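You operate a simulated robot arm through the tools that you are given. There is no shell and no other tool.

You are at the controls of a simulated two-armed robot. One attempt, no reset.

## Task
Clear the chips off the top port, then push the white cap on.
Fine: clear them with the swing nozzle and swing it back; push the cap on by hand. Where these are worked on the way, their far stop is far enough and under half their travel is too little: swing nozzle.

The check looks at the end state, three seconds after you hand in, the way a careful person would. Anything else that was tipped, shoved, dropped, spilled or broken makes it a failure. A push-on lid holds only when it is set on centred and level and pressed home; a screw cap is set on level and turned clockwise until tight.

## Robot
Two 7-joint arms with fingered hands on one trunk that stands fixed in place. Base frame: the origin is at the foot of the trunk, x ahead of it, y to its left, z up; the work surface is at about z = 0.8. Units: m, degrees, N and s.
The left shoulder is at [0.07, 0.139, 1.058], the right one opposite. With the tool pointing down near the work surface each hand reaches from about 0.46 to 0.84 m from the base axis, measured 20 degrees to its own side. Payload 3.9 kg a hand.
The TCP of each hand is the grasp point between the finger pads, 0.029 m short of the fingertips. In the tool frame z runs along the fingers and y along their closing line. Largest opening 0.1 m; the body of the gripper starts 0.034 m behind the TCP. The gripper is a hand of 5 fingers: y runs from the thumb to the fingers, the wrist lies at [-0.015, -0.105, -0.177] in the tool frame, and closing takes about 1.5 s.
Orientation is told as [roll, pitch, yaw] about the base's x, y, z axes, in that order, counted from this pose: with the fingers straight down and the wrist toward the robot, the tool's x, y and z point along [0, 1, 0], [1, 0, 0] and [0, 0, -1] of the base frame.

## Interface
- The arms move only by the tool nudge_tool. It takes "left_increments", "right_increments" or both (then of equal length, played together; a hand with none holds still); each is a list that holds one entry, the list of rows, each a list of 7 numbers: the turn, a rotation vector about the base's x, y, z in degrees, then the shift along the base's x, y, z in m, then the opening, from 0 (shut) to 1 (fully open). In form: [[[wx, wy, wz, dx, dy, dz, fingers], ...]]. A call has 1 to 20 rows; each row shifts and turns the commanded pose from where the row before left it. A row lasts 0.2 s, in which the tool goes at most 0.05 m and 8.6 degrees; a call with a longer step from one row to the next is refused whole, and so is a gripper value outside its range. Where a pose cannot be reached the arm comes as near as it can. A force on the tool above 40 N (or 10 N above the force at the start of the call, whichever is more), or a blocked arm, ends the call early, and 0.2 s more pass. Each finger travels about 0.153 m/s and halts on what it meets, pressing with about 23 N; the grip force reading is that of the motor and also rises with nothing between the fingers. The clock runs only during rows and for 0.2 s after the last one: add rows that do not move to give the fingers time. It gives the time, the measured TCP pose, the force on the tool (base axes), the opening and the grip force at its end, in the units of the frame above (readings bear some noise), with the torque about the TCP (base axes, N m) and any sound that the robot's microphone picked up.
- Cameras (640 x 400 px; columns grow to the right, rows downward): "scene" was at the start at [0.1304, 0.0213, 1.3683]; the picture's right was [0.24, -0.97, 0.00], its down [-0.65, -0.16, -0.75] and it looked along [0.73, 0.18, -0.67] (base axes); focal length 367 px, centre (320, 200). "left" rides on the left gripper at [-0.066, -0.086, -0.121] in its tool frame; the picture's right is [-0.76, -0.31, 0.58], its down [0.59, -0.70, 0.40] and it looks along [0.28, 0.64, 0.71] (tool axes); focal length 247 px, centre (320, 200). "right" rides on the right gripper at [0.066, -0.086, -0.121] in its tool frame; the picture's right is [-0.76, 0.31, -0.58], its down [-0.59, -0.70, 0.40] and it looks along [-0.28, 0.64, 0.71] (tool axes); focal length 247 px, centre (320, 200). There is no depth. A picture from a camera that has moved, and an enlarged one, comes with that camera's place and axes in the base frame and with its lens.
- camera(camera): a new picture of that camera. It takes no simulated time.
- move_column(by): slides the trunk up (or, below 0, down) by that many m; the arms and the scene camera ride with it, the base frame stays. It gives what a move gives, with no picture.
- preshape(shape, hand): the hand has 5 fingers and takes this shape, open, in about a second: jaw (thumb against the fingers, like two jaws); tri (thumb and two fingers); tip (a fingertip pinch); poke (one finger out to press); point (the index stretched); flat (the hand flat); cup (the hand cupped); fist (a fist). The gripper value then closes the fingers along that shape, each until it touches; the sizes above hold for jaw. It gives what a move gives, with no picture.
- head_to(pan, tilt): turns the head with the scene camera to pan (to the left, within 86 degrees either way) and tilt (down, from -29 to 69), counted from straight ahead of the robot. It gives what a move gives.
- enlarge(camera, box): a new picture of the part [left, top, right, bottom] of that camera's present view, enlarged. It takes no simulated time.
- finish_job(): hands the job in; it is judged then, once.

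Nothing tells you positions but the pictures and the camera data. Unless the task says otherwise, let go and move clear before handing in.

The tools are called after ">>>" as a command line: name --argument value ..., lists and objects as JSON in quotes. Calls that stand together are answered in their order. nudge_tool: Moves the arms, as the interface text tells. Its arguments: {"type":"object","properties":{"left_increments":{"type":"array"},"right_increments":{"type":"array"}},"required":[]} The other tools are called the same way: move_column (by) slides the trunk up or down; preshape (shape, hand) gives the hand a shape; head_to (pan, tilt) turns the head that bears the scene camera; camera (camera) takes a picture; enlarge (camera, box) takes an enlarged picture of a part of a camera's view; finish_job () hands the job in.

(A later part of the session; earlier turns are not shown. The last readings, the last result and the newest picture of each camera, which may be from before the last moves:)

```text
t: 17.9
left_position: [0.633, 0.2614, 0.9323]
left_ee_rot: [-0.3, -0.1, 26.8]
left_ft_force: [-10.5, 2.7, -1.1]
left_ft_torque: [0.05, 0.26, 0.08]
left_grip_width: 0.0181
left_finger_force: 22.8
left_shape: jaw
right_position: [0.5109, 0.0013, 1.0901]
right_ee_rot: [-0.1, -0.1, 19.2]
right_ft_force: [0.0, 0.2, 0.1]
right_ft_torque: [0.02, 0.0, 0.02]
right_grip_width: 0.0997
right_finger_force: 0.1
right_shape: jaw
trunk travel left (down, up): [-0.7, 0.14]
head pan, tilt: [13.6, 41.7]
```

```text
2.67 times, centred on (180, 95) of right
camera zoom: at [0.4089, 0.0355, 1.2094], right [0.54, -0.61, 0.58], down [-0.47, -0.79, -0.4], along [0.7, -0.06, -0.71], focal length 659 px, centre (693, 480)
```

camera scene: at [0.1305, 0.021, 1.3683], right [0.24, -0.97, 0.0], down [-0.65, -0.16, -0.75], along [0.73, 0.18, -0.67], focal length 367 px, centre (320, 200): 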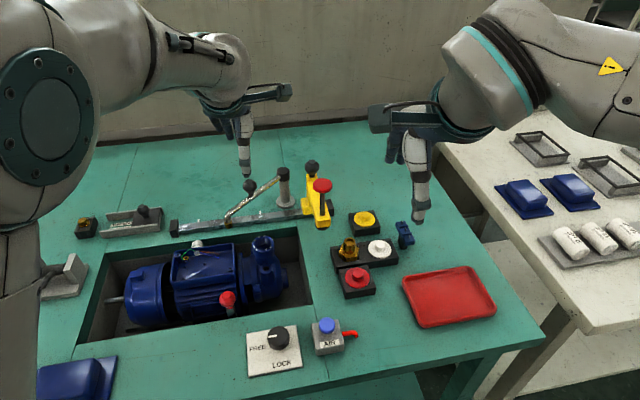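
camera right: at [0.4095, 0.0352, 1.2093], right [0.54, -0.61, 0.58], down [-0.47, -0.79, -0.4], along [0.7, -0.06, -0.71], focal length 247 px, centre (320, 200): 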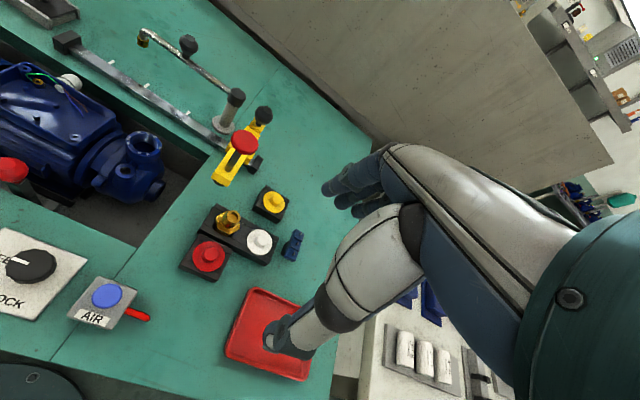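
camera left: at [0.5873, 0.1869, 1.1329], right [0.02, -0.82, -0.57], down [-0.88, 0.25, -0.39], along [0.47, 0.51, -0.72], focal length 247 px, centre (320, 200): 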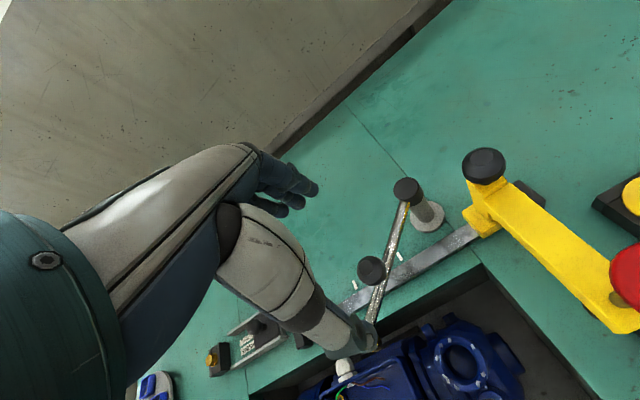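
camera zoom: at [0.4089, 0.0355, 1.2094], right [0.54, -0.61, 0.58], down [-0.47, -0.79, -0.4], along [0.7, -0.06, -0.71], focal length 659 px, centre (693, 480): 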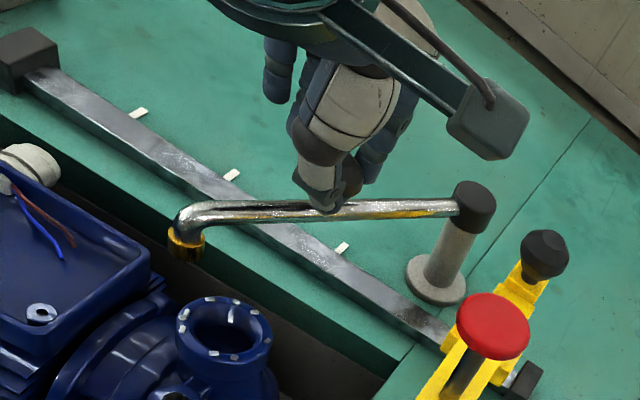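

It is tracking well now, at about 170°. Continuing toward the port.

>>> nudge_tool --left_increments '[[[0, 0, 1, -0.0017, -0.0076, 0, 0.1], [0, 0, 1, -0.0005, -0.0078, 0, 0.1], [0, 0, 0, 0, 0, 0, 0.1]]]'

>>> enlarge --camera "right" --box '[70, 20, 290, 170]'

>>> camera --camera "scene"

```text
t: 18.7
left_position: [0.6303, 0.2464, 0.9332]
left_ee_rot: [-0.3, 0.0, 28.8]
left_ft_force: [-9.9, 0.8, -4.2]
left_ft_torque: [-0.03, 0.26, 0.16]
left_grip_width: 0.0177
left_finger_force: 22.7
left_shape: jaw
right_position: [0.5125, 0.0004, 1.0898]
right_ee_rot: [-0.1, -0.1, 19.3]
right_ft_force: [-0.7, 0.1, 0.3]
right_ft_torque: [0.02, 0.02, 0.01]
right_grip_width: 0.0996
right_finger_force: 0.0
right_shape: jaw
trunk travel left (down, up): [-0.7, 0.14]
head pan, tilt: [13.6, 41.7]
```

```text
2.67 times, centred on (180, 95) of right
camera zoom: at [0.4094, 0.0351, 1.2093], right [0.54, -0.61, 0.58], down [-0.47, -0.79, -0.4], along [0.7, -0.06, -0.71], focal length 659 px, centre (693, 480)
```

zoom: 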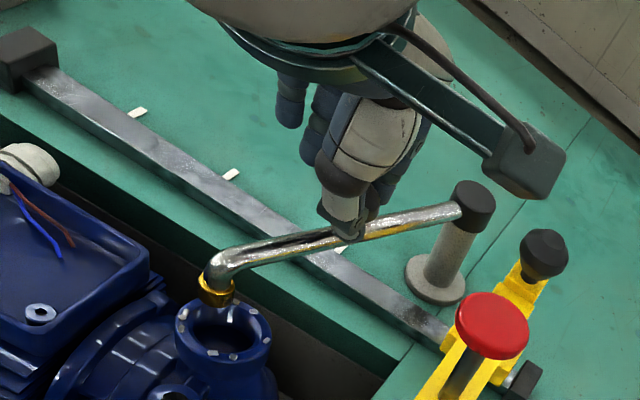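

```text
taken
camera scene: at [0.129, 0.0219, 1.3684], right [0.24, -0.97, 0.0], down [-0.65, -0.16, -0.75], along [0.73, 0.18, -0.66], focal length 367 px, centre (320, 200)
```

scene: 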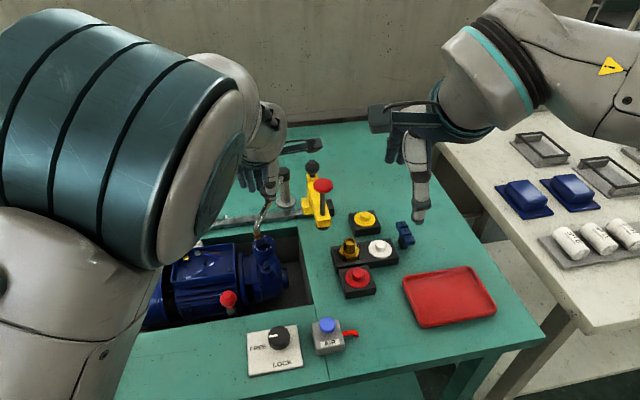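

The nozzle is now at the edge of the port. I'll continue in small steps until it reaches its far stop.

>>> nudge_tool --left_increments '[[[0, 0, 1, -0.0004, -0.005, 0, 0.1], [0, 0, 1, -0.0002, -0.005, 0, 0.1], [0, 0, 0, 0, 0, 0, 0.1]]]'

>>> enlarge --camera "right" --box '[70, 20, 290, 170]'

>>> enlarge --camera "scene" --box '[200, 180, 340, 280]'

```text
t: 19.5
left_position: [0.6302, 0.2391, 0.9321]
left_ee_rot: [-0.3, 0.0, 30.9]
left_ft_force: [-9.9, 14.6, -3.0]
left_ft_torque: [0.35, 0.19, 0.27]
left_grip_width: 0.0175
left_finger_force: 23.1
left_shape: jaw
right_position: [0.511, 0.0041, 1.0893]
right_ee_rot: [-0.2, -0.1, 19.3]
right_ft_force: [0.0, -0.2, -0.1]
right_ft_torque: [0.01, 0.03, -0.05]
right_grip_width: 0.0998
right_finger_force: 0.0
right_shape: jaw
trunk travel left (down, up): [-0.7, 0.14]
head pan, tilt: [13.6, 41.7]
```

```text
2.67 times, centred on (180, 95) of right
camera zoom: at [0.4096, 0.0375, 1.2091], right [0.54, -0.61, 0.58], down [-0.47, -0.79, -0.4], along [0.7, -0.06, -0.71], focal length 659 px, centre (693, 480)
```

zoom: 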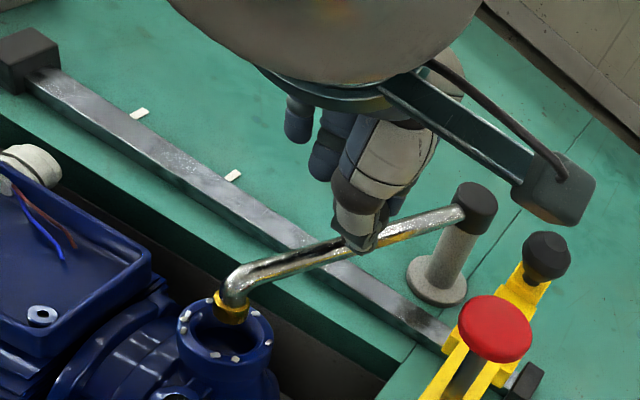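

```text
4.00 times, centred on (270, 230) of scene
camera zoom: at [0.1292, 0.0243, 1.3684], right [0.24, -0.97, 0.0], down [-0.65, -0.16, -0.75], along [0.73, 0.17, -0.67], focal length 1468 px, centre (520, 80)
```

zoom: 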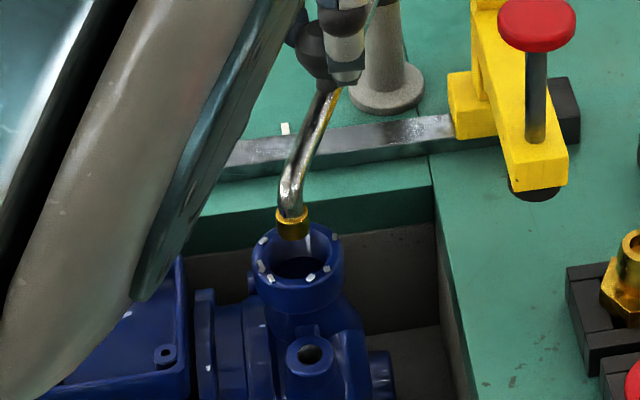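

A +y force of 15 N shows the far stop is reached and the nozzle is over the port, but the chips still look present. I'll press slightly more, wait, and look closely.

>>> nudge_tool --left_increments '[[[0, 0, 0, 0, -0.003, 0, 0.1], [0, 0, 0, 0, 0, 0, 0.1], [0, 0, 0, 0, 0, 0, 0.1], [0, 0, 0, 0, 0, 0, 0.1], [0, 0, 0, 0, 0, 0, 0.1]]]'

>>> enlarge --camera "scene" --box '[235, 210, 315, 270]'

>>> enlarge --camera "right" --box '[100, 90, 220, 170]'

```text
t: 20.7
left_position: [0.6319, 0.2329, 0.9321]
left_ee_rot: [-0.6, 0.2, 30.8]
left_ft_force: [-3.1, 8.5, -2.3]
left_ft_torque: [0.29, -0.02, 0.11]
left_grip_width: 0.0174
left_finger_force: 23.5
left_shape: jaw
right_position: [0.513, 0.0017, 1.0883]
right_ee_rot: [0.0, 0.0, 19.2]
right_ft_force: [-0.3, 0.4, 0.2]
right_ft_torque: [-0.03, -0.02, 0.03]
right_grip_width: 0.1
right_finger_force: 0.1
right_shape: jaw
trunk travel left (down, up): [-0.7, 0.14]
head pan, tilt: [13.6, 41.7]
```

```text
6.67 times, centred on (275, 240) of scene
camera zoom: at [0.1301, 0.023, 1.3683], right [0.24, -0.97, 0.0], down [-0.65, -0.16, -0.75], along [0.73, 0.18, -0.67], focal length 2446 px, centre (620, -67)
```

zoom: 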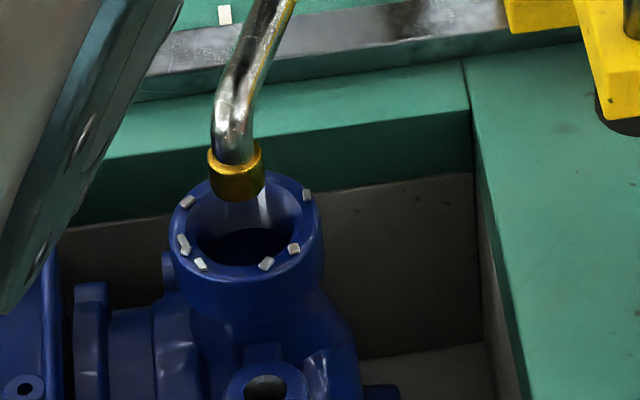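

```text
5.00 times, centred on (160, 130) of right
camera zoom: at [0.4103, 0.0361, 1.2089], right [0.54, -0.61, 0.58], down [-0.47, -0.79, -0.4], along [0.7, -0.06, -0.71], focal length 1235 px, centre (1120, 550)
```

zoom: 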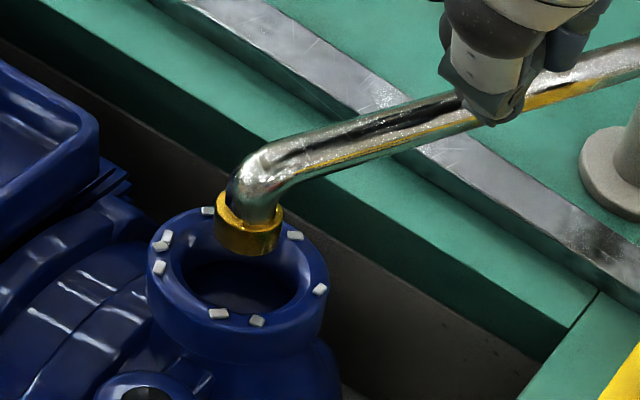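

The knob moved another 6 mm, so this may not be the hard stop yet. I'll push a little further along the arc.

>>> nudge_tool --left_increments '[[[0, 0, 0, 0.0005, -0.004, 0, 0.1], [0, 0, 0, 0.001, -0.004, 0, 0.1], [0, 0, 0, 0, 0, 0, 0.1], [0, 0, 0, 0, 0, 0, 0.1], [0, 0, 0, 0, 0, 0, 0.1]]]'

>>> enlarge --camera "scene" --box '[235, 210, 315, 270]'

>>> enlarge --camera "right" --box '[100, 60, 260, 170]'

```text
t: 21.9
left_position: [0.6312, 0.2307, 0.9321]
left_ee_rot: [-1.2, 0.5, 31.4]
left_ft_force: [-3.5, 14.2, -1.2]
left_ft_torque: [0.41, 0.03, 0.1]
left_grip_width: 0.0175
left_finger_force: 22.8
left_shape: jaw
right_position: [0.5116, 0.0017, 1.0892]
right_ee_rot: [-0.1, 0.0, 19.2]
right_ft_force: [0.0, 0.2, -0.3]
right_ft_torque: [0.03, 0.01, 0.0]
right_grip_width: 0.0996
right_finger_force: 0.1
right_shape: jaw
trunk travel left (down, up): [-0.7, 0.14]
head pan, tilt: [13.6, 41.7]
```

```text
6.67 times, centred on (275, 240) of scene
camera zoom: at [0.1296, 0.0243, 1.3683], right [0.24, -0.97, 0.0], down [-0.65, -0.16, -0.75], along [0.73, 0.17, -0.67], focal length 2446 px, centre (620, -67)
```

zoom: 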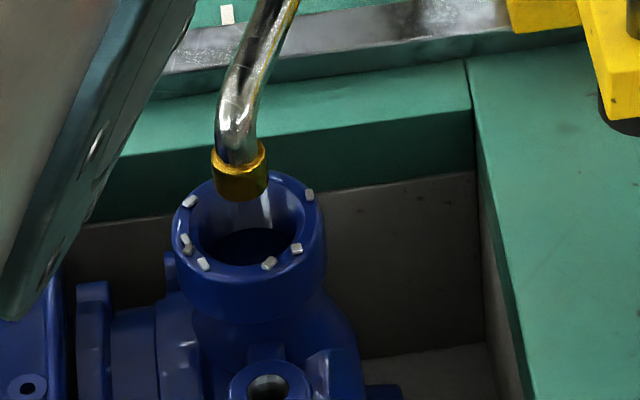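

```text
3.64 times, centred on (180, 115) of right
camera zoom: at [0.4099, 0.0373, 1.209], right [0.54, -0.61, 0.58], down [-0.47, -0.79, -0.4], along [0.7, -0.06, -0.71], focal length 898 px, centre (829, 509)
```

zoom: 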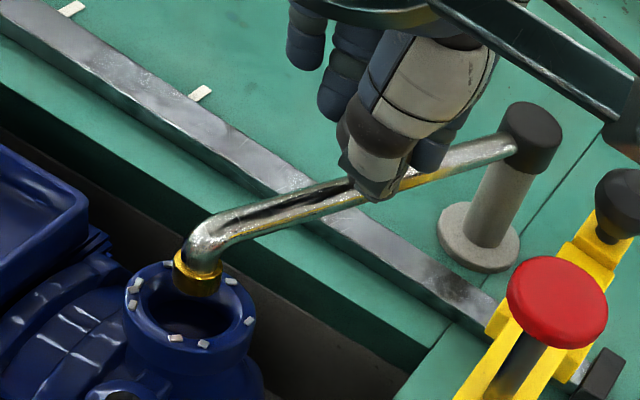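

The nozzle is at its stop, right over the port, but no air is blowing and the chips remain. I'll inspect the AIR box closely.

>>> enlarge --camera "right" --box '[50, 250, 170, 340]'

>>> enlarge --camera "scene" --box '[300, 300, 372, 366]'

>>> camera --camera "left"

```text
4.44 times, centred on (110, 295) of right
camera zoom: at [0.4099, 0.0373, 1.209], right [0.54, -0.61, 0.58], down [-0.47, -0.79, -0.4], along [0.7, -0.06, -0.71], focal length 1098 px, centre (1253, -222)
```

zoom: 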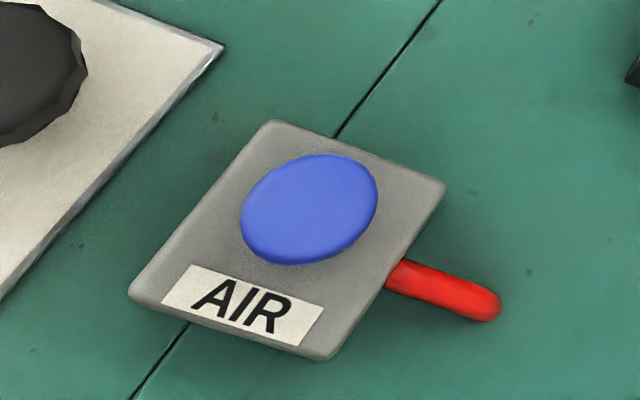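

```text
6.06 times, centred on (336, 333) of scene
camera zoom: at [0.1296, 0.0243, 1.3683], right [0.24, -0.97, 0.0], down [-0.65, -0.16, -0.75], along [0.73, 0.17, -0.67], focal length 2224 px, centre (223, -606)
```

zoom: 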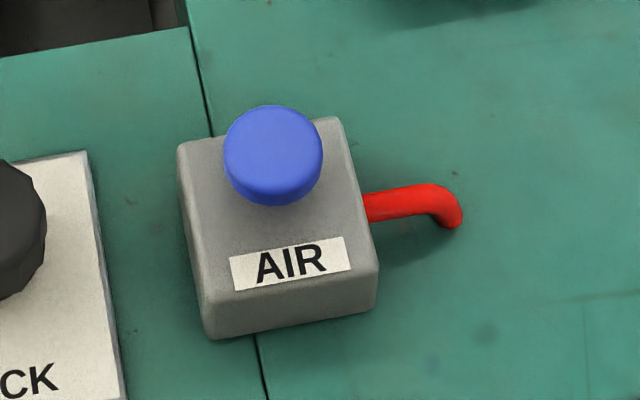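

```text
taken
camera left: at [0.5927, 0.1317, 1.0551], right [0.14, -0.82, -0.56], down [-0.91, 0.13, -0.4], along [0.4, 0.56, -0.72], focal length 247 px, centre (320, 200)
```

left: 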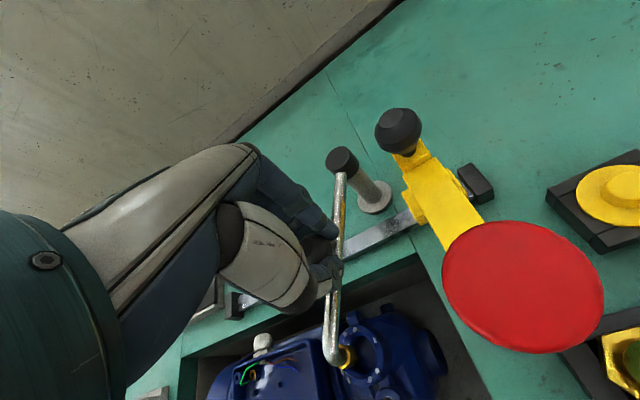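

The AIR box has a blue push button, with its top near (0.4245, 0.082, 0.841), and a red hose stub. The nozzle gives no air yet, so I'll hold it over the port with the left hand and bring the right hand, fingers closed, above the button.

>>> nudge_tool --right_increments '[[[0, 0, 8, -0.0177, 0.0164, -0.01, 0.6], [0, 0, 8, -0.0177, 0.0164, -0.01, 0.3], [0, 0, 8, -0.0177, 0.0164, -0.02, 0], [0, 0, 8, -0.0177, 0.0164, -0.02, 0], [0, 0, 8, -0.0177, 0.0164, -0.02, 0], [0, 0, 0, 0, 0, 0, 0], [0, 0, 0, 0, 0, 0, 0]]]'

>>> camera --camera "scene"

>>> camera --camera "right"

```text
t: 23.5
left_position: [0.6319, 0.2299, 0.931]
left_ee_rot: [-1.2, 0.5, 31.4]
left_ft_force: [-4.7, 13.3, -1.0]
left_ft_torque: [0.41, 0.02, 0.09]
left_grip_width: 0.0173
left_finger_force: 23.2
left_shape: jaw
right_position: [0.4223, 0.0837, 1.0085]
right_ee_rot: [-0.2, 0.1, 59.3]
right_ft_force: [-0.2, -0.2, -1.0]
right_ft_torque: [0.0, -0.02, 0.01]
right_grip_width: 0.0002
right_finger_force: 23.1
right_shape: jaw
trunk travel left (down, up): [-0.7, 0.14]
head pan, tilt: [13.6, 41.7]
```

```text
taken
camera scene: at [0.1296, 0.0241, 1.3683], right [0.24, -0.97, 0.0], down [-0.65, -0.16, -0.75], along [0.73, 0.17, -0.67], focal length 367 px, centre (320, 200)
```

scene: 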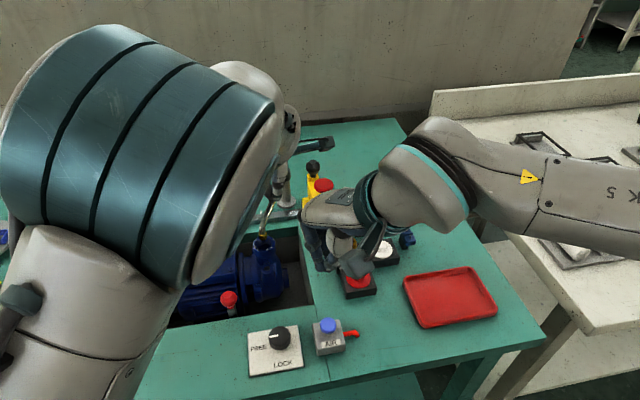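

```text
taken
camera right: at [0.3227, 0.0446, 1.129], right [0.81, -0.12, 0.58], down [0.15, -0.91, -0.4], along [0.57, 0.41, -0.71], focal length 247 px, centre (320, 200)
```

right: 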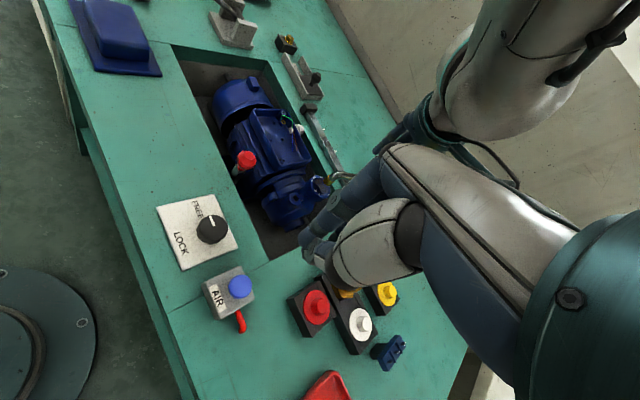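

The right hand is directly above the AIR button at (0.423, 0.082). I'll descend until the fingertips are about 2 cm above it.

>>> nudge_tool --right_increments '[[[0, 0, 0, 0, -0.001, -0.023, 0], [0, 0, 0, 0, 0, -0.024, 0], [0, 0, 0, 0, 0, -0.024, 0], [0, 0, 0, 0, 0, -0.024, 0], [0, 0, 0, 0, 0, -0.022, 0], [0, 0, 0, 0, 0, 0, 0]]]'

>>> camera --camera "scene"

>>> camera --camera "right"

```text
t: 24.9
left_position: [0.6317, 0.2304, 0.9316]
left_ee_rot: [-1.2, 0.4, 31.4]
left_ft_force: [-3.4, 14.3, -0.5]
left_ft_torque: [0.38, 0.04, 0.06]
left_grip_width: 0.0171
left_finger_force: 22.6
left_shape: jaw
right_position: [0.4235, 0.0823, 0.8919]
right_ee_rot: [-0.1, 0.2, 59.2]
right_ft_force: [0.1, 0.6, -0.7]
right_ft_torque: [-0.02, 0.01, 0.01]
right_grip_width: 0.0001
right_finger_force: 23.5
right_shape: jaw
trunk travel left (down, up): [-0.7, 0.14]
head pan, tilt: [13.6, 41.7]
```

```text
taken
camera scene: at [0.1296, 0.0241, 1.3683], right [0.24, -0.97, 0.0], down [-0.65, -0.16, -0.75], along [0.73, 0.17, -0.67], focal length 367 px, centre (320, 200)
```

scene: 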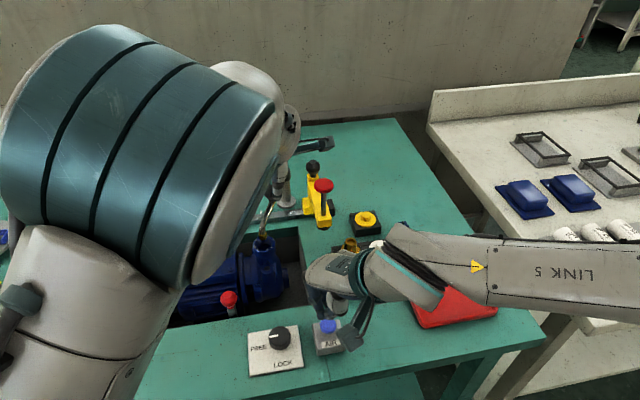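

```text
taken
camera right: at [0.3236, 0.0431, 1.0116], right [0.81, -0.12, 0.58], down [0.15, -0.91, -0.4], along [0.57, 0.41, -0.71], focal length 247 px, centre (320, 200)
```

right: 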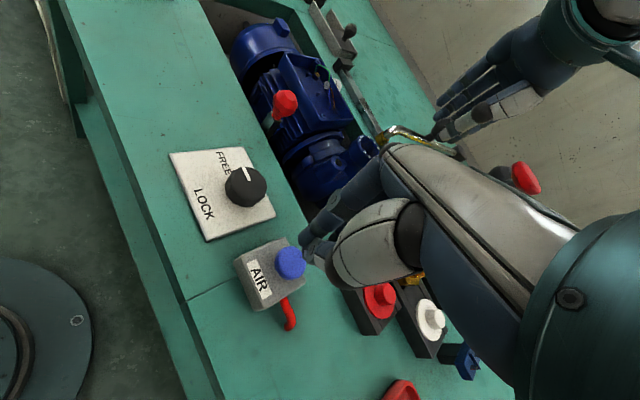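

The fingertips are lined up over the button. I'll press down gently and watch the port.

>>> nudge_tool --right_increments '[[[0, 0, 0, -0.001, -0.001, -0.01, 0], [0, 0, 0, 0, 0, -0.008, 0], [0, 0, 0, 0, 0, -0.004, 0], [0, 0, 0, 0, 0, -0.003, 0], [0, 0, 0, 0, 0, -0.003, 0], [0, 0, 0, 0, 0, 0, 0], [0, 0, 0, 0, 0, 0, 0], [0, 0, 0, 0, 0, 0, 0]]]'

>>> enlarge --camera "scene" --box '[235, 210, 355, 300]'

>>> camera --camera "right"

```text
t: 26.7
left_position: [0.6304, 0.2308, 0.9313]
left_ee_rot: [-1.2, 0.5, 31.5]
left_ft_force: [-1.5, 13.4, -4.0]
left_ft_torque: [0.36, -0.04, 0.04]
left_grip_width: 0.0174
left_finger_force: 22.8
left_shape: jaw
right_position: [0.4231, 0.0814, 0.8632]
right_ee_rot: [-0.2, 0.0, 59.3]
right_ft_force: [0.3, -1.1, 13.3]
right_ft_torque: [-0.04, -0.02, 0.02]
right_grip_width: 0.0
right_finger_force: 22.5
right_shape: jaw
trunk travel left (down, up): [-0.7, 0.14]
head pan, tilt: [13.6, 41.7]
heard: click
```

```text
4.44 times, centred on (295, 255) of scene
camera zoom: at [0.1291, 0.0238, 1.3685], right [0.24, -0.97, 0.0], down [-0.65, -0.16, -0.75], along [0.73, 0.17, -0.67], focal length 1631 px, centre (431, -44)
```

zoom: 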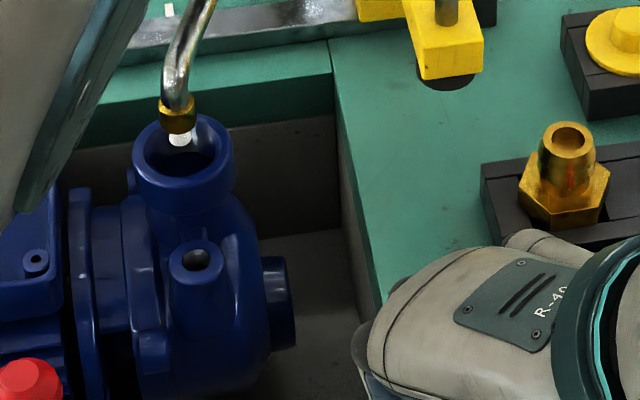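

```text
taken
camera right: at [0.3228, 0.0428, 0.9843], right [0.81, -0.12, 0.58], down [0.15, -0.91, -0.4], along [0.57, 0.41, -0.71], focal length 247 px, centre (320, 200)
```

right: 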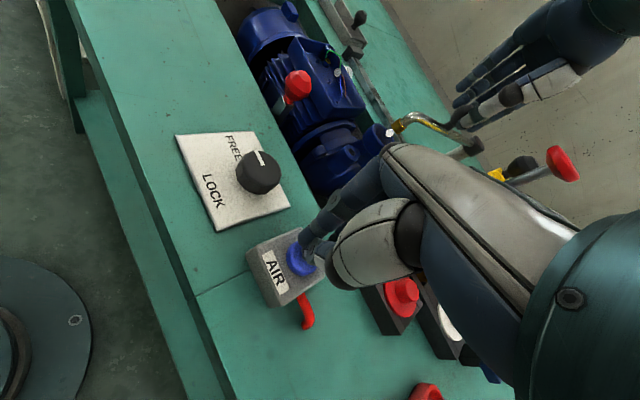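

It clicked, air is blowing from the nozzle (white jet), and the chips are gone from the rim. I'll lift off the button and check that the jet stops.

>>> nudge_tool --right_increments '[[[0, 0, 0, 0, 0, 0.01, 0], [0, 0, 0, 0, 0, 0.02, 0], [0, 0, 0, 0, 0, 0.025, 0], [0, 0, 0, 0, 0, 0.025, 0], [0, 0, 0, 0, 0, 0.025, 0], [0, 0, 0, 0, 0, 0.025, 0], [0, 0, 0, 0, 0, 0, 0]]]'

>>> enlarge --camera "scene" --box '[235, 210, 355, 300]'

>>> camera --camera "right"

>>> camera --camera "left"

```text
t: 28.3
left_position: [0.6307, 0.2294, 0.9304]
left_ee_rot: [-1.1, 0.5, 31.4]
left_ft_force: [-5.6, 12.1, -0.6]
left_ft_torque: [0.33, 0.06, 0.05]
left_grip_width: 0.017
left_finger_force: 22.8
left_shape: jaw
right_position: [0.4213, 0.082, 0.9944]
right_ee_rot: [-0.1, 0.1, 59.2]
right_ft_force: [0.0, 0.0, -1.4]
right_ft_torque: [0.0, 0.01, -0.02]
right_grip_width: 0.0
right_finger_force: 23.1
right_shape: jaw
trunk travel left (down, up): [-0.7, 0.14]
head pan, tilt: [13.6, 41.7]
```

```text
4.44 times, centred on (295, 255) of scene
camera zoom: at [0.1295, 0.0238, 1.3683], right [0.24, -0.97, 0.0], down [-0.65, -0.16, -0.75], along [0.73, 0.17, -0.67], focal length 1631 px, centre (431, -44)
```

zoom: 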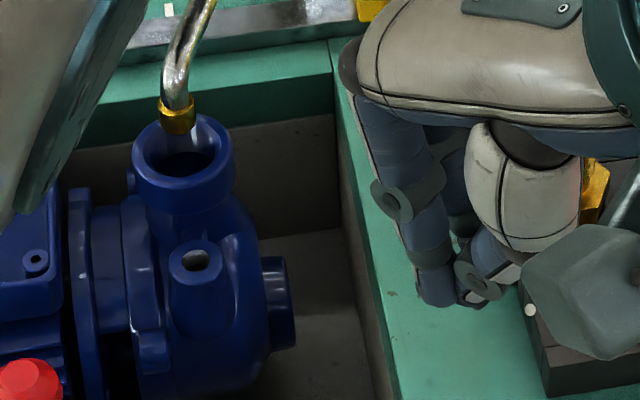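

```text
taken
camera right: at [0.3225, 0.0423, 1.1149], right [0.81, -0.12, 0.58], down [0.15, -0.91, -0.4], along [0.57, 0.4, -0.71], focal length 247 px, centre (320, 200)
```

right: 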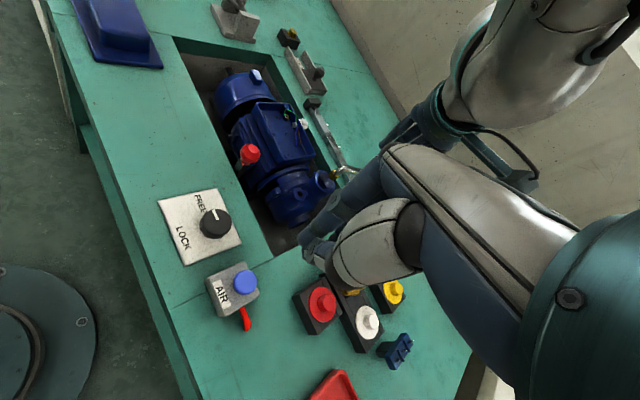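

```text
taken
camera left: at [0.5926, 0.1312, 1.0551], right [0.14, -0.82, -0.56], down [-0.91, 0.13, -0.4], along [0.4, 0.56, -0.72], focal length 247 px, centre (320, 200)
```

left: 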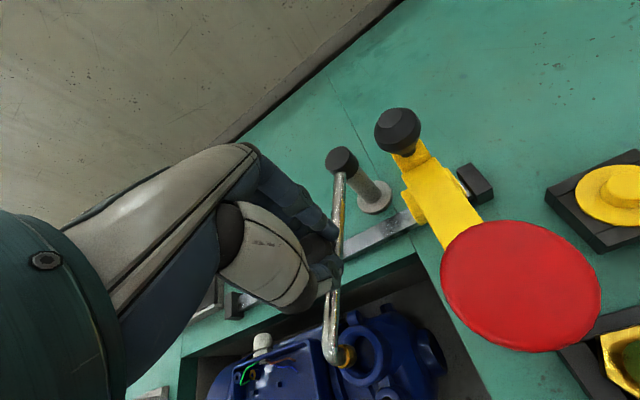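

The air stopped and the port rim is clean. Now I'll swing the nozzle back along its arc with the left hand while the right hand returns to its waiting spot.

>>> nudge_tool --left_increments '[[[0, 0, -1, -0.001, 0.008, 0, 0.1], [0, 0, -1, -0.001, 0.007, 0, 0.1], [0, 0, -1, -0.0005, 0.007, 0, 0.1], [0, 0, -1, 0.0006, 0.0078, 0, 0.1], [0, 0, -1, 0.0013, 0.0077, 0, 0.1], [0, 0, -1, 0.0016, 0.0075, 0, 0.1], [0, 0, 0, 0, 0, 0, 0.1]]]' --right_increments '[[[0, 0, -8, 0.0177, -0.0164, 0.02, 0], [0, 0, -8, 0.0177, -0.0164, 0.02, 0.3], [0, 0, -8, 0.0177, -0.0164, 0.02, 0.6], [0, 0, -8, 0.0177, -0.0164, 0.02, 1], [0, 0, -8, 0.0177, -0.0164, 0.014, 1], [0, 0, 0, 0, 0, 0, 1], [0, 0, 0, 0, 0, 0, 1]]]'

>>> enlarge --camera "right" --box '[70, 20, 290, 170]'

>>> camera --camera "scene"

```text
t: 29.9
left_position: [0.6356, 0.2666, 0.9324]
left_ee_rot: [-0.2, 0.1, 24.7]
left_ft_force: [7.3, -6.3, -5.2]
left_ft_torque: [-0.02, -0.18, -0.3]
left_grip_width: 0.0152
left_finger_force: 22.7
left_shape: jaw
right_position: [0.5144, -0.0026, 1.0848]
right_ee_rot: [0.2, 0.0, 19.3]
right_ft_force: [0.2, -0.2, 0.6]
right_ft_torque: [0.01, -0.02, 0.01]
right_grip_width: 0.0997
right_finger_force: 0.0
right_shape: jaw
trunk travel left (down, up): [-0.7, 0.14]
head pan, tilt: [13.6, 41.7]
```

```text
2.67 times, centred on (180, 95) of right
camera zoom: at [0.4126, 0.0316, 1.2063], right [0.54, -0.61, 0.58], down [-0.47, -0.79, -0.4], along [0.7, -0.06, -0.71], focal length 659 px, centre (693, 480)
```

zoom: 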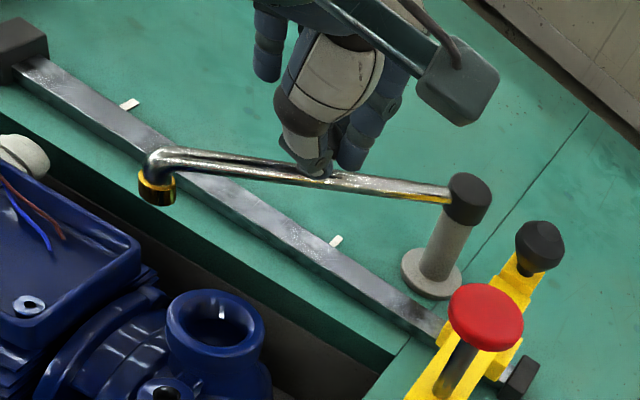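

```text
taken
camera scene: at [0.1328, 0.0203, 1.368], right [0.24, -0.97, 0.0], down [-0.65, -0.16, -0.75], along [0.72, 0.18, -0.67], focal length 367 px, centre (320, 200)
```

scene: 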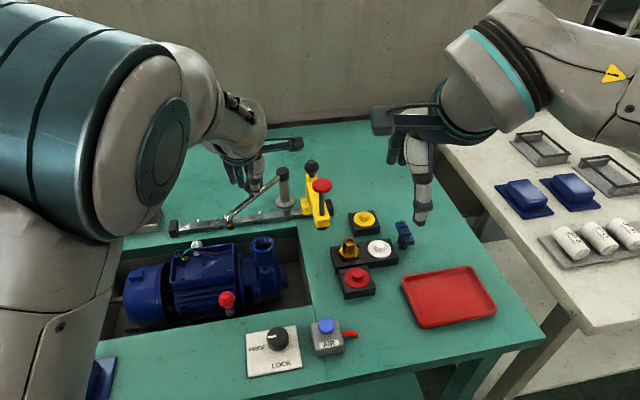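

The port is clean and the nozzle is swinging back. The knob looks off-centre in my grip, with the width down to 15 mm, so I'll check the left camera.

>>> enlarge --camera "left" --box '[240, 130, 480, 300]'

>>> enlarge --camera "right" --box '[130, 30, 250, 110]'

```text
2.35 times, centred on (360, 215) of left
camera zoom: at [0.5854, 0.1721, 1.0535], right [0.04, -0.82, -0.57], down [-0.88, 0.24, -0.4], along [0.47, 0.52, -0.71], focal length 581 px, centre (226, 165)
```

zoom: 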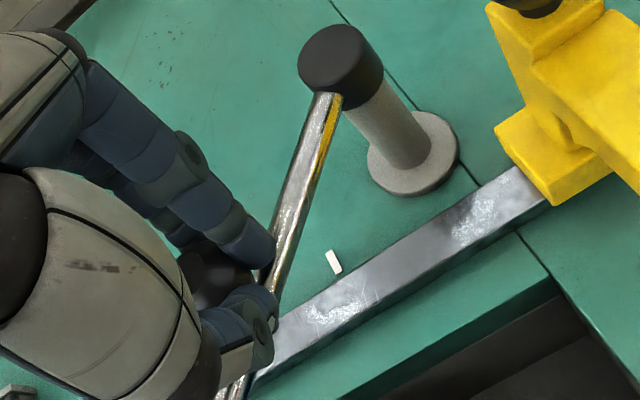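

```text
5.00 times, centred on (190, 70) of right
camera zoom: at [0.4126, 0.0316, 1.2063], right [0.54, -0.61, 0.58], down [-0.47, -0.79, -0.4], along [0.7, -0.06, -0.71], focal length 1235 px, centre (970, 850)
```

zoom: 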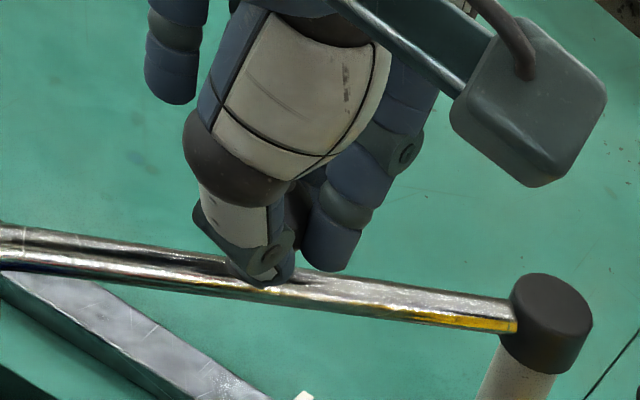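

The knob has slipped about 1 cm toward the edge of the grip. I'll open the fingers, take a look, and recentre before continuing.

>>> nudge_tool --left_increments '[[[0, 0, 0, 0, 0, 0, 0.3], [0, 0, 0, 0, 0, 0, 0.6], [0, 0, 0, 0, 0, 0, 0.8], [0, 0, 0, 0, 0, 0, 0.8], [0, 0, 0, 0, 0, 0, 0.8]]]'

>>> enlarge --camera "left" --box '[240, 130, 480, 300]'

>>> enlarge --camera "right" --box '[100, 20, 260, 120]'

```text
t: 31.1
left_position: [0.6335, 0.2687, 0.933]
left_ee_rot: [-0.3, 0.1, 24.8]
left_ft_force: [0.1, -0.7, 0.6]
left_ft_torque: [-0.01, -0.02, -0.02]
left_grip_width: 0.0797
left_finger_force: 0.1
left_shape: jaw
right_position: [0.5137, -0.0023, 1.0863]
right_ee_rot: [0.0, -0.1, 19.2]
right_ft_force: [0.8, 0.0, -0.5]
right_ft_torque: [-0.02, 0.02, -0.01]
right_grip_width: 0.0998
right_finger_force: 0.0
right_shape: jaw
trunk travel left (down, up): [-0.7, 0.14]
head pan, tilt: [13.6, 41.7]
```

```text
2.35 times, centred on (360, 215) of left
camera zoom: at [0.5836, 0.1733, 1.0542], right [0.04, -0.82, -0.57], down [-0.88, 0.24, -0.4], along [0.47, 0.52, -0.71], focal length 581 px, centre (226, 165)
```

zoom: 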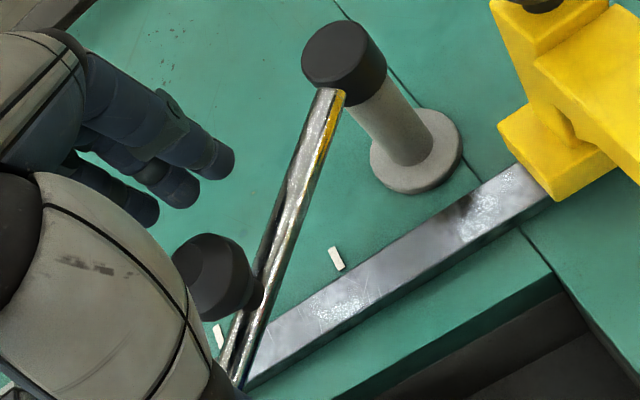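

```text
4.00 times, centred on (180, 70) of right
camera zoom: at [0.4107, 0.0324, 1.2068], right [0.54, -0.61, 0.58], down [-0.47, -0.79, -0.4], along [0.7, -0.06, -0.71], focal length 988 px, centre (880, 720)
```

zoom: 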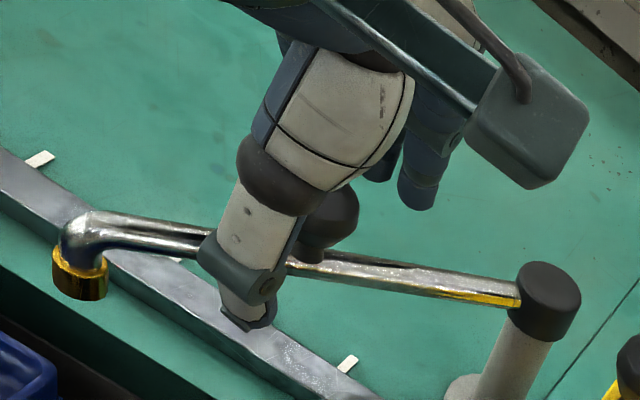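

The knob is near (0.636, 0.278). I'll shift the hand to centre on it and grip again.

>>> nudge_tool --left_increments '[[[0, 0, 0, 0.0025, 0.0095, 0, 0.8], [0, 0, 0, 0, 0, 0, 0.5], [0, 0, 0, 0, 0, 0, 0.35], [0, 0, 0, 0, 0, 0, 0.25], [0, 0, 0, 0, 0, 0, 0.18], [0, 0, 0, 0, 0, 0, 0.1], [0, 0, 0, 0, 0, 0, 0.1], [0, 0, 0, 0, 0, 0, 0.1]]]'

>>> enlarge --camera "left" --box '[240, 130, 480, 300]'

```text
t: 32.9
left_position: [0.6371, 0.2783, 0.9325]
left_ee_rot: [-0.3, -0.1, 24.8]
left_ft_force: [-0.8, -0.6, -0.2]
left_ft_torque: [0.03, -0.03, -0.02]
left_grip_width: 0.0184
left_finger_force: 23.0
left_shape: jaw
right_position: [0.5124, -0.0024, 1.0873]
right_ee_rot: [0.0, 0.0, 19.2]
right_ft_force: [-0.5, 0.2, -0.2]
right_ft_torque: [-0.01, 0.01, 0.01]
right_grip_width: 0.0996
right_finger_force: 0.0
right_shape: jaw
trunk travel left (down, up): [-0.7, 0.14]
head pan, tilt: [13.6, 41.7]
```

```text
2.35 times, centred on (360, 215) of left
camera zoom: at [0.5863, 0.1828, 1.0544], right [0.04, -0.82, -0.57], down [-0.88, 0.24, -0.4], along [0.47, 0.52, -0.71], focal length 581 px, centre (226, 165)
```

zoom: 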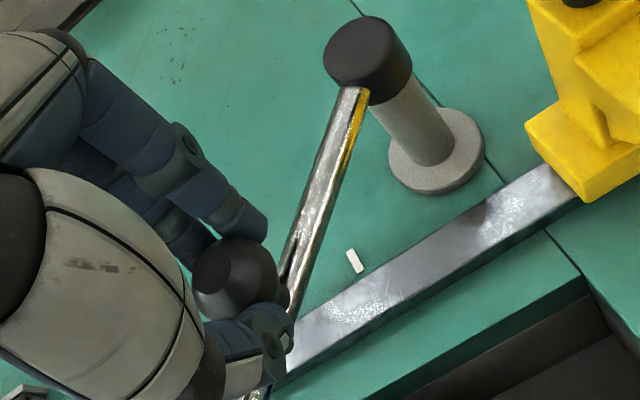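

The grip is centred again. Continuing the return swing.

>>> nudge_tool --left_increments '[[[0, 0, -0.5, 0.0024, 0.0055, 0, 0.1], [0, 0, -0.5, 0.0037, 0.007, 0, 0.1], [0, 0, -0.5, 0.0042, 0.0066, 0, 0.1], [0, 0, -0.5, 0.0048, 0.0063, 0, 0.1], [0, 0, -0.5, 0.0053, 0.0057, 0, 0.1], [0, 0, -0.5, 0.0057, 0.0053, 0, 0.1], [0, 0, 0, 0, 0, 0, 0.1]]]'

>>> enlarge --camera "left" --box '[240, 130, 480, 300]'

>>> enlarge --camera "right" --box '[70, 0, 290, 150]'

```text
t: 34.5
left_position: [0.6632, 0.3113, 0.9319]
left_ee_rot: [-0.2, -0.1, 21.7]
left_ft_force: [5.7, -12.3, 0.9]
left_ft_torque: [-0.25, -0.27, -0.32]
left_grip_width: 0.0183
left_finger_force: 23.1
left_shape: jaw
right_position: [0.5134, -0.0038, 1.0853]
right_ee_rot: [0.1, 0.0, 19.2]
right_ft_force: [-0.4, -0.2, 0.3]
right_ft_torque: [-0.03, 0.0, -0.03]
right_grip_width: 0.0996
right_finger_force: 0.0
right_shape: jaw
trunk travel left (down, up): [-0.7, 0.14]
head pan, tilt: [13.6, 41.7]
```

```text
2.35 times, centred on (360, 215) of left
camera zoom: at [0.609, 0.2195, 1.0537], right [0.0, -0.82, -0.57], down [-0.87, 0.29, -0.4], along [0.49, 0.5, -0.71], focal length 581 px, centre (226, 165)
```

zoom: 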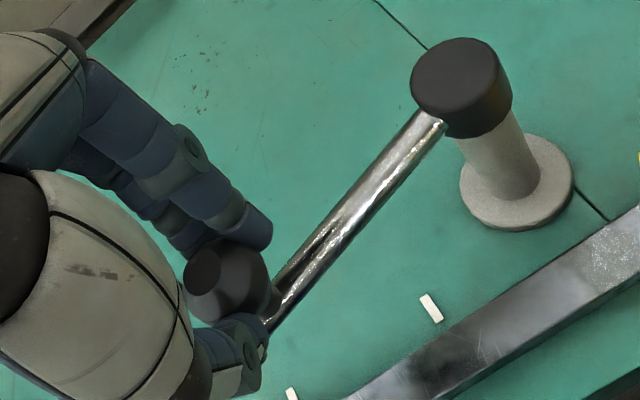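

```text
2.67 times, centred on (180, 75) of right
camera zoom: at [0.4114, 0.03, 1.2067], right [0.54, -0.62, 0.58], down [-0.47, -0.79, -0.4], along [0.7, -0.06, -0.71], focal length 659 px, centre (693, 533)
```

zoom: 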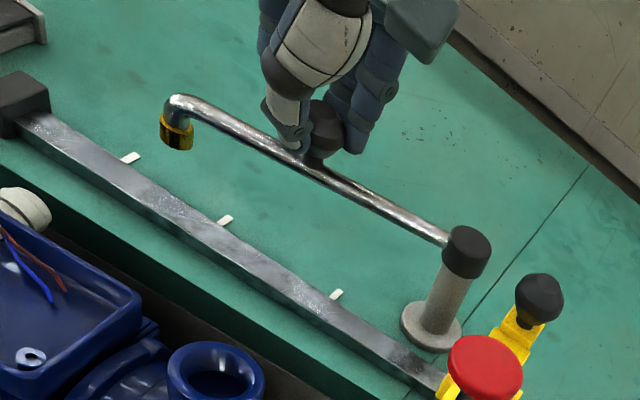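

Tracking well, at about 128° now. I'll finish the swing back to the home stop, trimming the radius slightly.

>>> nudge_tool --left_increments '[[[0, 0, -0.5, 0.0068, 0.0039, 0, 0.1], [0, 0, -0.5, 0.0072, 0.0035, 0, 0.1], [0, 0, -0.5, 0.0069, 0.0034, 0, 0.1], [0, 0, 0, 0, 0, 0, 0.1], [0, 0, 0, 0, 0, 0, 0.1]]]'

>>> enlarge --camera "right" --box '[110, 0, 270, 140]'

>>> enlarge --camera "scene" --box '[160, 140, 340, 260]'

```text
t: 35.7
left_position: [0.6835, 0.3244, 0.9307]
left_ee_rot: [-0.2, 0.0, 20.3]
left_ft_force: [1.3, -13.9, -0.4]
left_ft_torque: [-0.3, -0.16, -0.31]
left_grip_width: 0.0177
left_finger_force: 23.0
left_shape: jaw
right_position: [0.5129, -0.0047, 1.0858]
right_ee_rot: [0.0, 0.1, 19.3]
right_ft_force: [-0.5, -0.4, 0.3]
right_ft_torque: [-0.03, -0.03, -0.01]
right_grip_width: 0.0996
right_finger_force: 0.2
right_shape: jaw
trunk travel left (down, up): [-0.7, 0.14]
head pan, tilt: [13.6, 41.7]
```

```text
2.86 times, centred on (190, 70) of right
camera zoom: at [0.4109, 0.0301, 1.2068], right [0.54, -0.61, 0.58], down [-0.47, -0.79, -0.4], along [0.7, -0.05, -0.71], focal length 706 px, centre (691, 571)
```

zoom: 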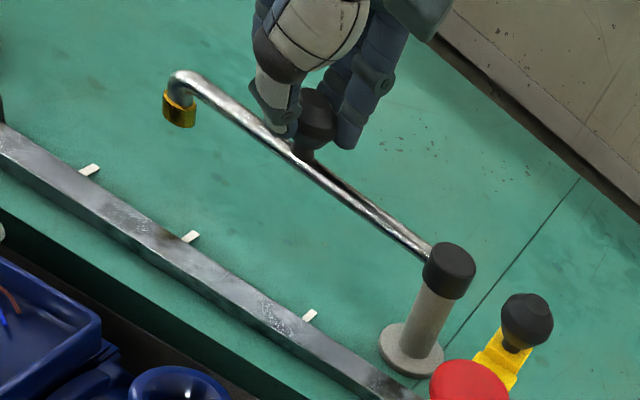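

```text
3.33 times, centred on (250, 200) of scene
camera zoom: at [0.131, 0.0186, 1.3682], right [0.24, -0.97, 0.0], down [-0.65, -0.16, -0.75], along [0.73, 0.18, -0.67], focal length 1223 px, centre (553, 200)
```

zoom: 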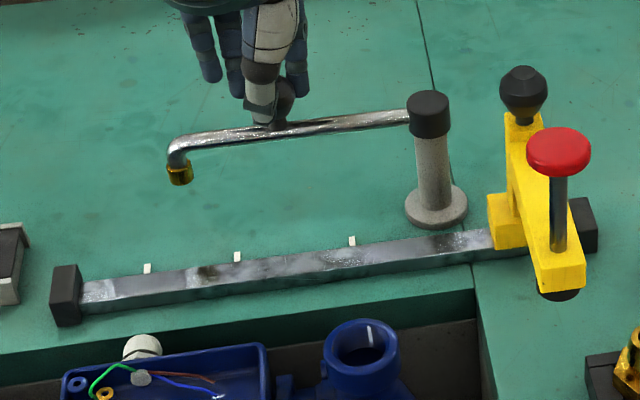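

The nozzle looks back at its start position in both views. I'll nudge slightly toward home while relieving the side force, then release and compare.

>>> nudge_tool --left_increments '[[[0, 0, 0, 0.0015, -0.001, 0, 0.1], [0, 0, 0, 0.001, -0.0005, 0, 0.1], [0, 0, 0, 0, 0, 0, 0.1], [0, 0, 0, 0, 0, 0, 0.3], [0, 0, 0, 0, 0, 0, 0.6], [0, 0, 0, 0, 0, 0, 1], [0, 0, 0, 0, 0, 0, 1], [0, 0, 0, 0, 0, 0, 1], [0, 0, 0, 0, 0, 0, 1]]]'

>>> enlarge --camera "right" --box '[110, 0, 270, 140]'

>>> enlarge --camera "scene" --box '[160, 140, 340, 260]'

```text
t: 37.7
left_position: [0.6855, 0.3239, 0.9313]
left_ee_rot: [-0.3, 0.0, 20.3]
left_ft_force: [-0.7, -0.5, -0.7]
left_ft_torque: [0.0, -0.01, -0.01]
left_grip_width: 0.0997
left_finger_force: 0.1
left_shape: jaw
right_position: [0.5112, -0.0017, 1.0866]
right_ee_rot: [0.0, 0.0, 19.2]
right_ft_force: [0.1, -0.4, -1.4]
right_ft_torque: [-0.01, 0.0, 0.04]
right_grip_width: 0.0997
right_finger_force: 0.2
right_shape: jaw
trunk travel left (down, up): [-0.7, 0.14]
head pan, tilt: [13.6, 41.7]
```

```text
2.86 times, centred on (190, 70) of right
camera zoom: at [0.4105, 0.0326, 1.2069], right [0.54, -0.61, 0.58], down [-0.47, -0.79, -0.4], along [0.7, -0.06, -0.71], focal length 706 px, centre (691, 571)
```

zoom: 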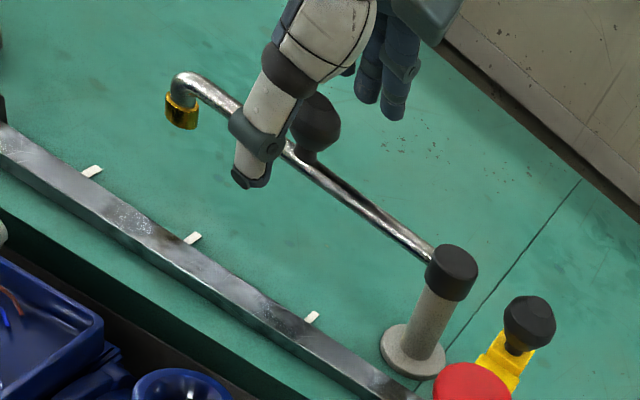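

```text
3.33 times, centred on (250, 200) of scene
camera zoom: at [0.1305, 0.0214, 1.3683], right [0.24, -0.97, 0.0], down [-0.65, -0.16, -0.75], along [0.73, 0.18, -0.67], focal length 1223 px, centre (553, 200)
```

zoom: 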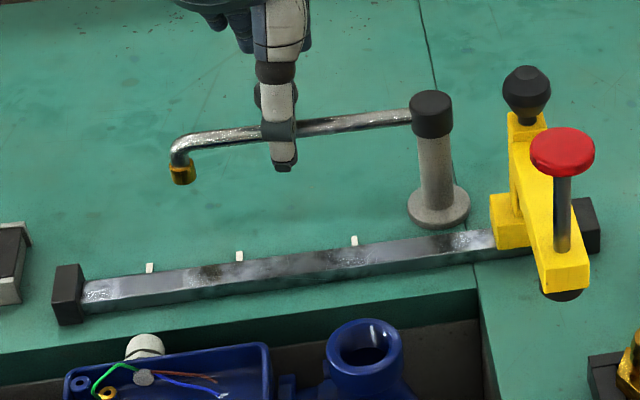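

The nozzle is exactly back where it started, matching the first picture. Next, lift the left hand clear, move the right hand aside, and inspect the fingers for picking up the white cap.

>>> nudge_tool --left_increments '[[[0, 0, 0, 0, 0, 0.02, 1], [0, 0, 0, 0, 0, 0.03, 1], [0, 0, 0, 0, 0, 0.03, 1], [0, 0, -3, -0.02, -0.03, 0.02, 1], [0, 0, -4, -0.02, -0.04, 0.01, 1], [0, 0, -4, -0.015, -0.045, 0, 1], [0, 0, -4, -0.01, -0.045, 0, 1], [0, 0, 0, 0, 0, 0, 1]]]' --right_increments '[[[0, 0, 0, -0.012, -0.04, 0, 1], [0, 0, 0, -0.012, -0.04, 0, 1], [0, 0, 0, -0.012, -0.04, 0, 1], [0, 0, 0, -0.012, -0.04, 0, 1], [0, 0, 0, -0.012, -0.04, 0, 1], [0, 0, 0, 0, 0, 0, 1], [0, 0, 0, 0, 0, 0, 1], [0, 0, 0, 0, 0, 0, 1]]]'

>>> camera --camera "scene"

>>> camera --camera "left"

>>> camera --camera "right"

```text
t: 39.5
left_position: [0.621, 0.163, 1.0395]
left_ee_rot: [-0.3, 0.1, 5.3]
left_ft_force: [0.3, 0.1, -0.7]
left_ft_torque: [0.02, 0.0, 0.0]
left_grip_width: 0.0998
left_finger_force: 0.0
left_shape: jaw
right_position: [0.4596, -0.1807, 1.0887]
right_ee_rot: [-0.1, 0.0, 19.1]
right_ft_force: [0.2, 0.0, -0.6]
right_ft_torque: [-0.04, 0.01, 0.01]
right_grip_width: 0.0995
right_finger_force: 0.0
right_shape: jaw
right hand out of reach, approached as far as the arm can: row 5
trunk travel left (down, up): [-0.7, 0.14]
head pan, tilt: [13.6, 41.7]
```

```text
taken
camera scene: at [0.131, 0.0227, 1.3682], right [0.24, -0.97, 0.0], down [-0.65, -0.16, -0.75], along [0.73, 0.18, -0.67], focal length 367 px, centre (320, 200)
```

scene: 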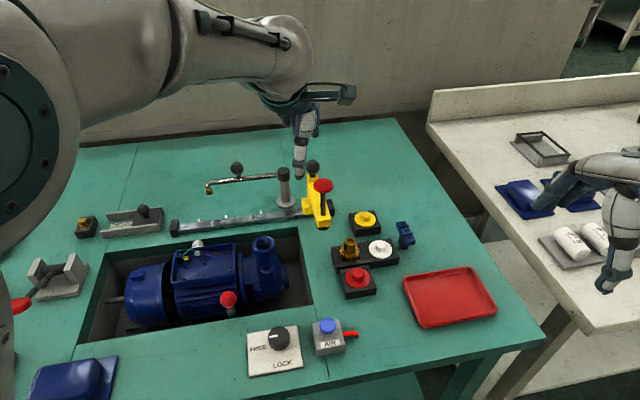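

```text
taken
camera left: at [0.543, 0.0908, 1.1622], right [-0.24, -0.79, -0.57], down [-0.75, 0.52, -0.4], along [0.61, 0.34, -0.71], focal length 247 px, centre (320, 200)
```

left: 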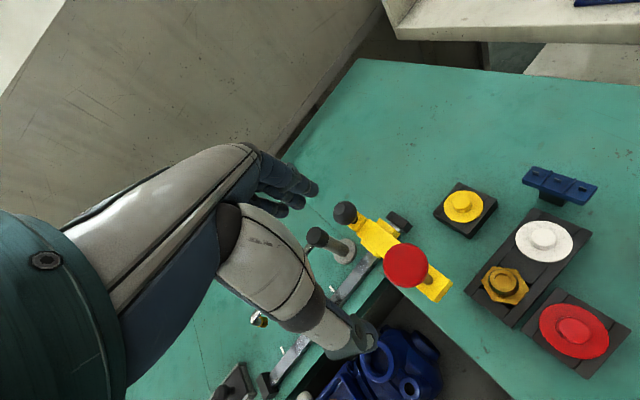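

```text
taken
camera right: at [0.3579, -0.1464, 1.2079], right [0.54, -0.61, 0.58], down [-0.47, -0.79, -0.4], along [0.7, -0.06, -0.71], focal length 247 px, centre (320, 200)
```

right: 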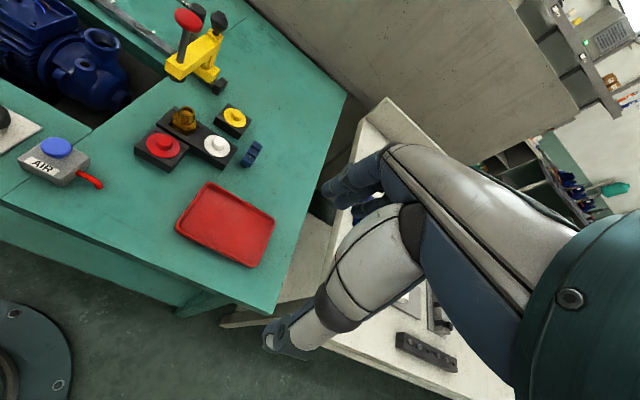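

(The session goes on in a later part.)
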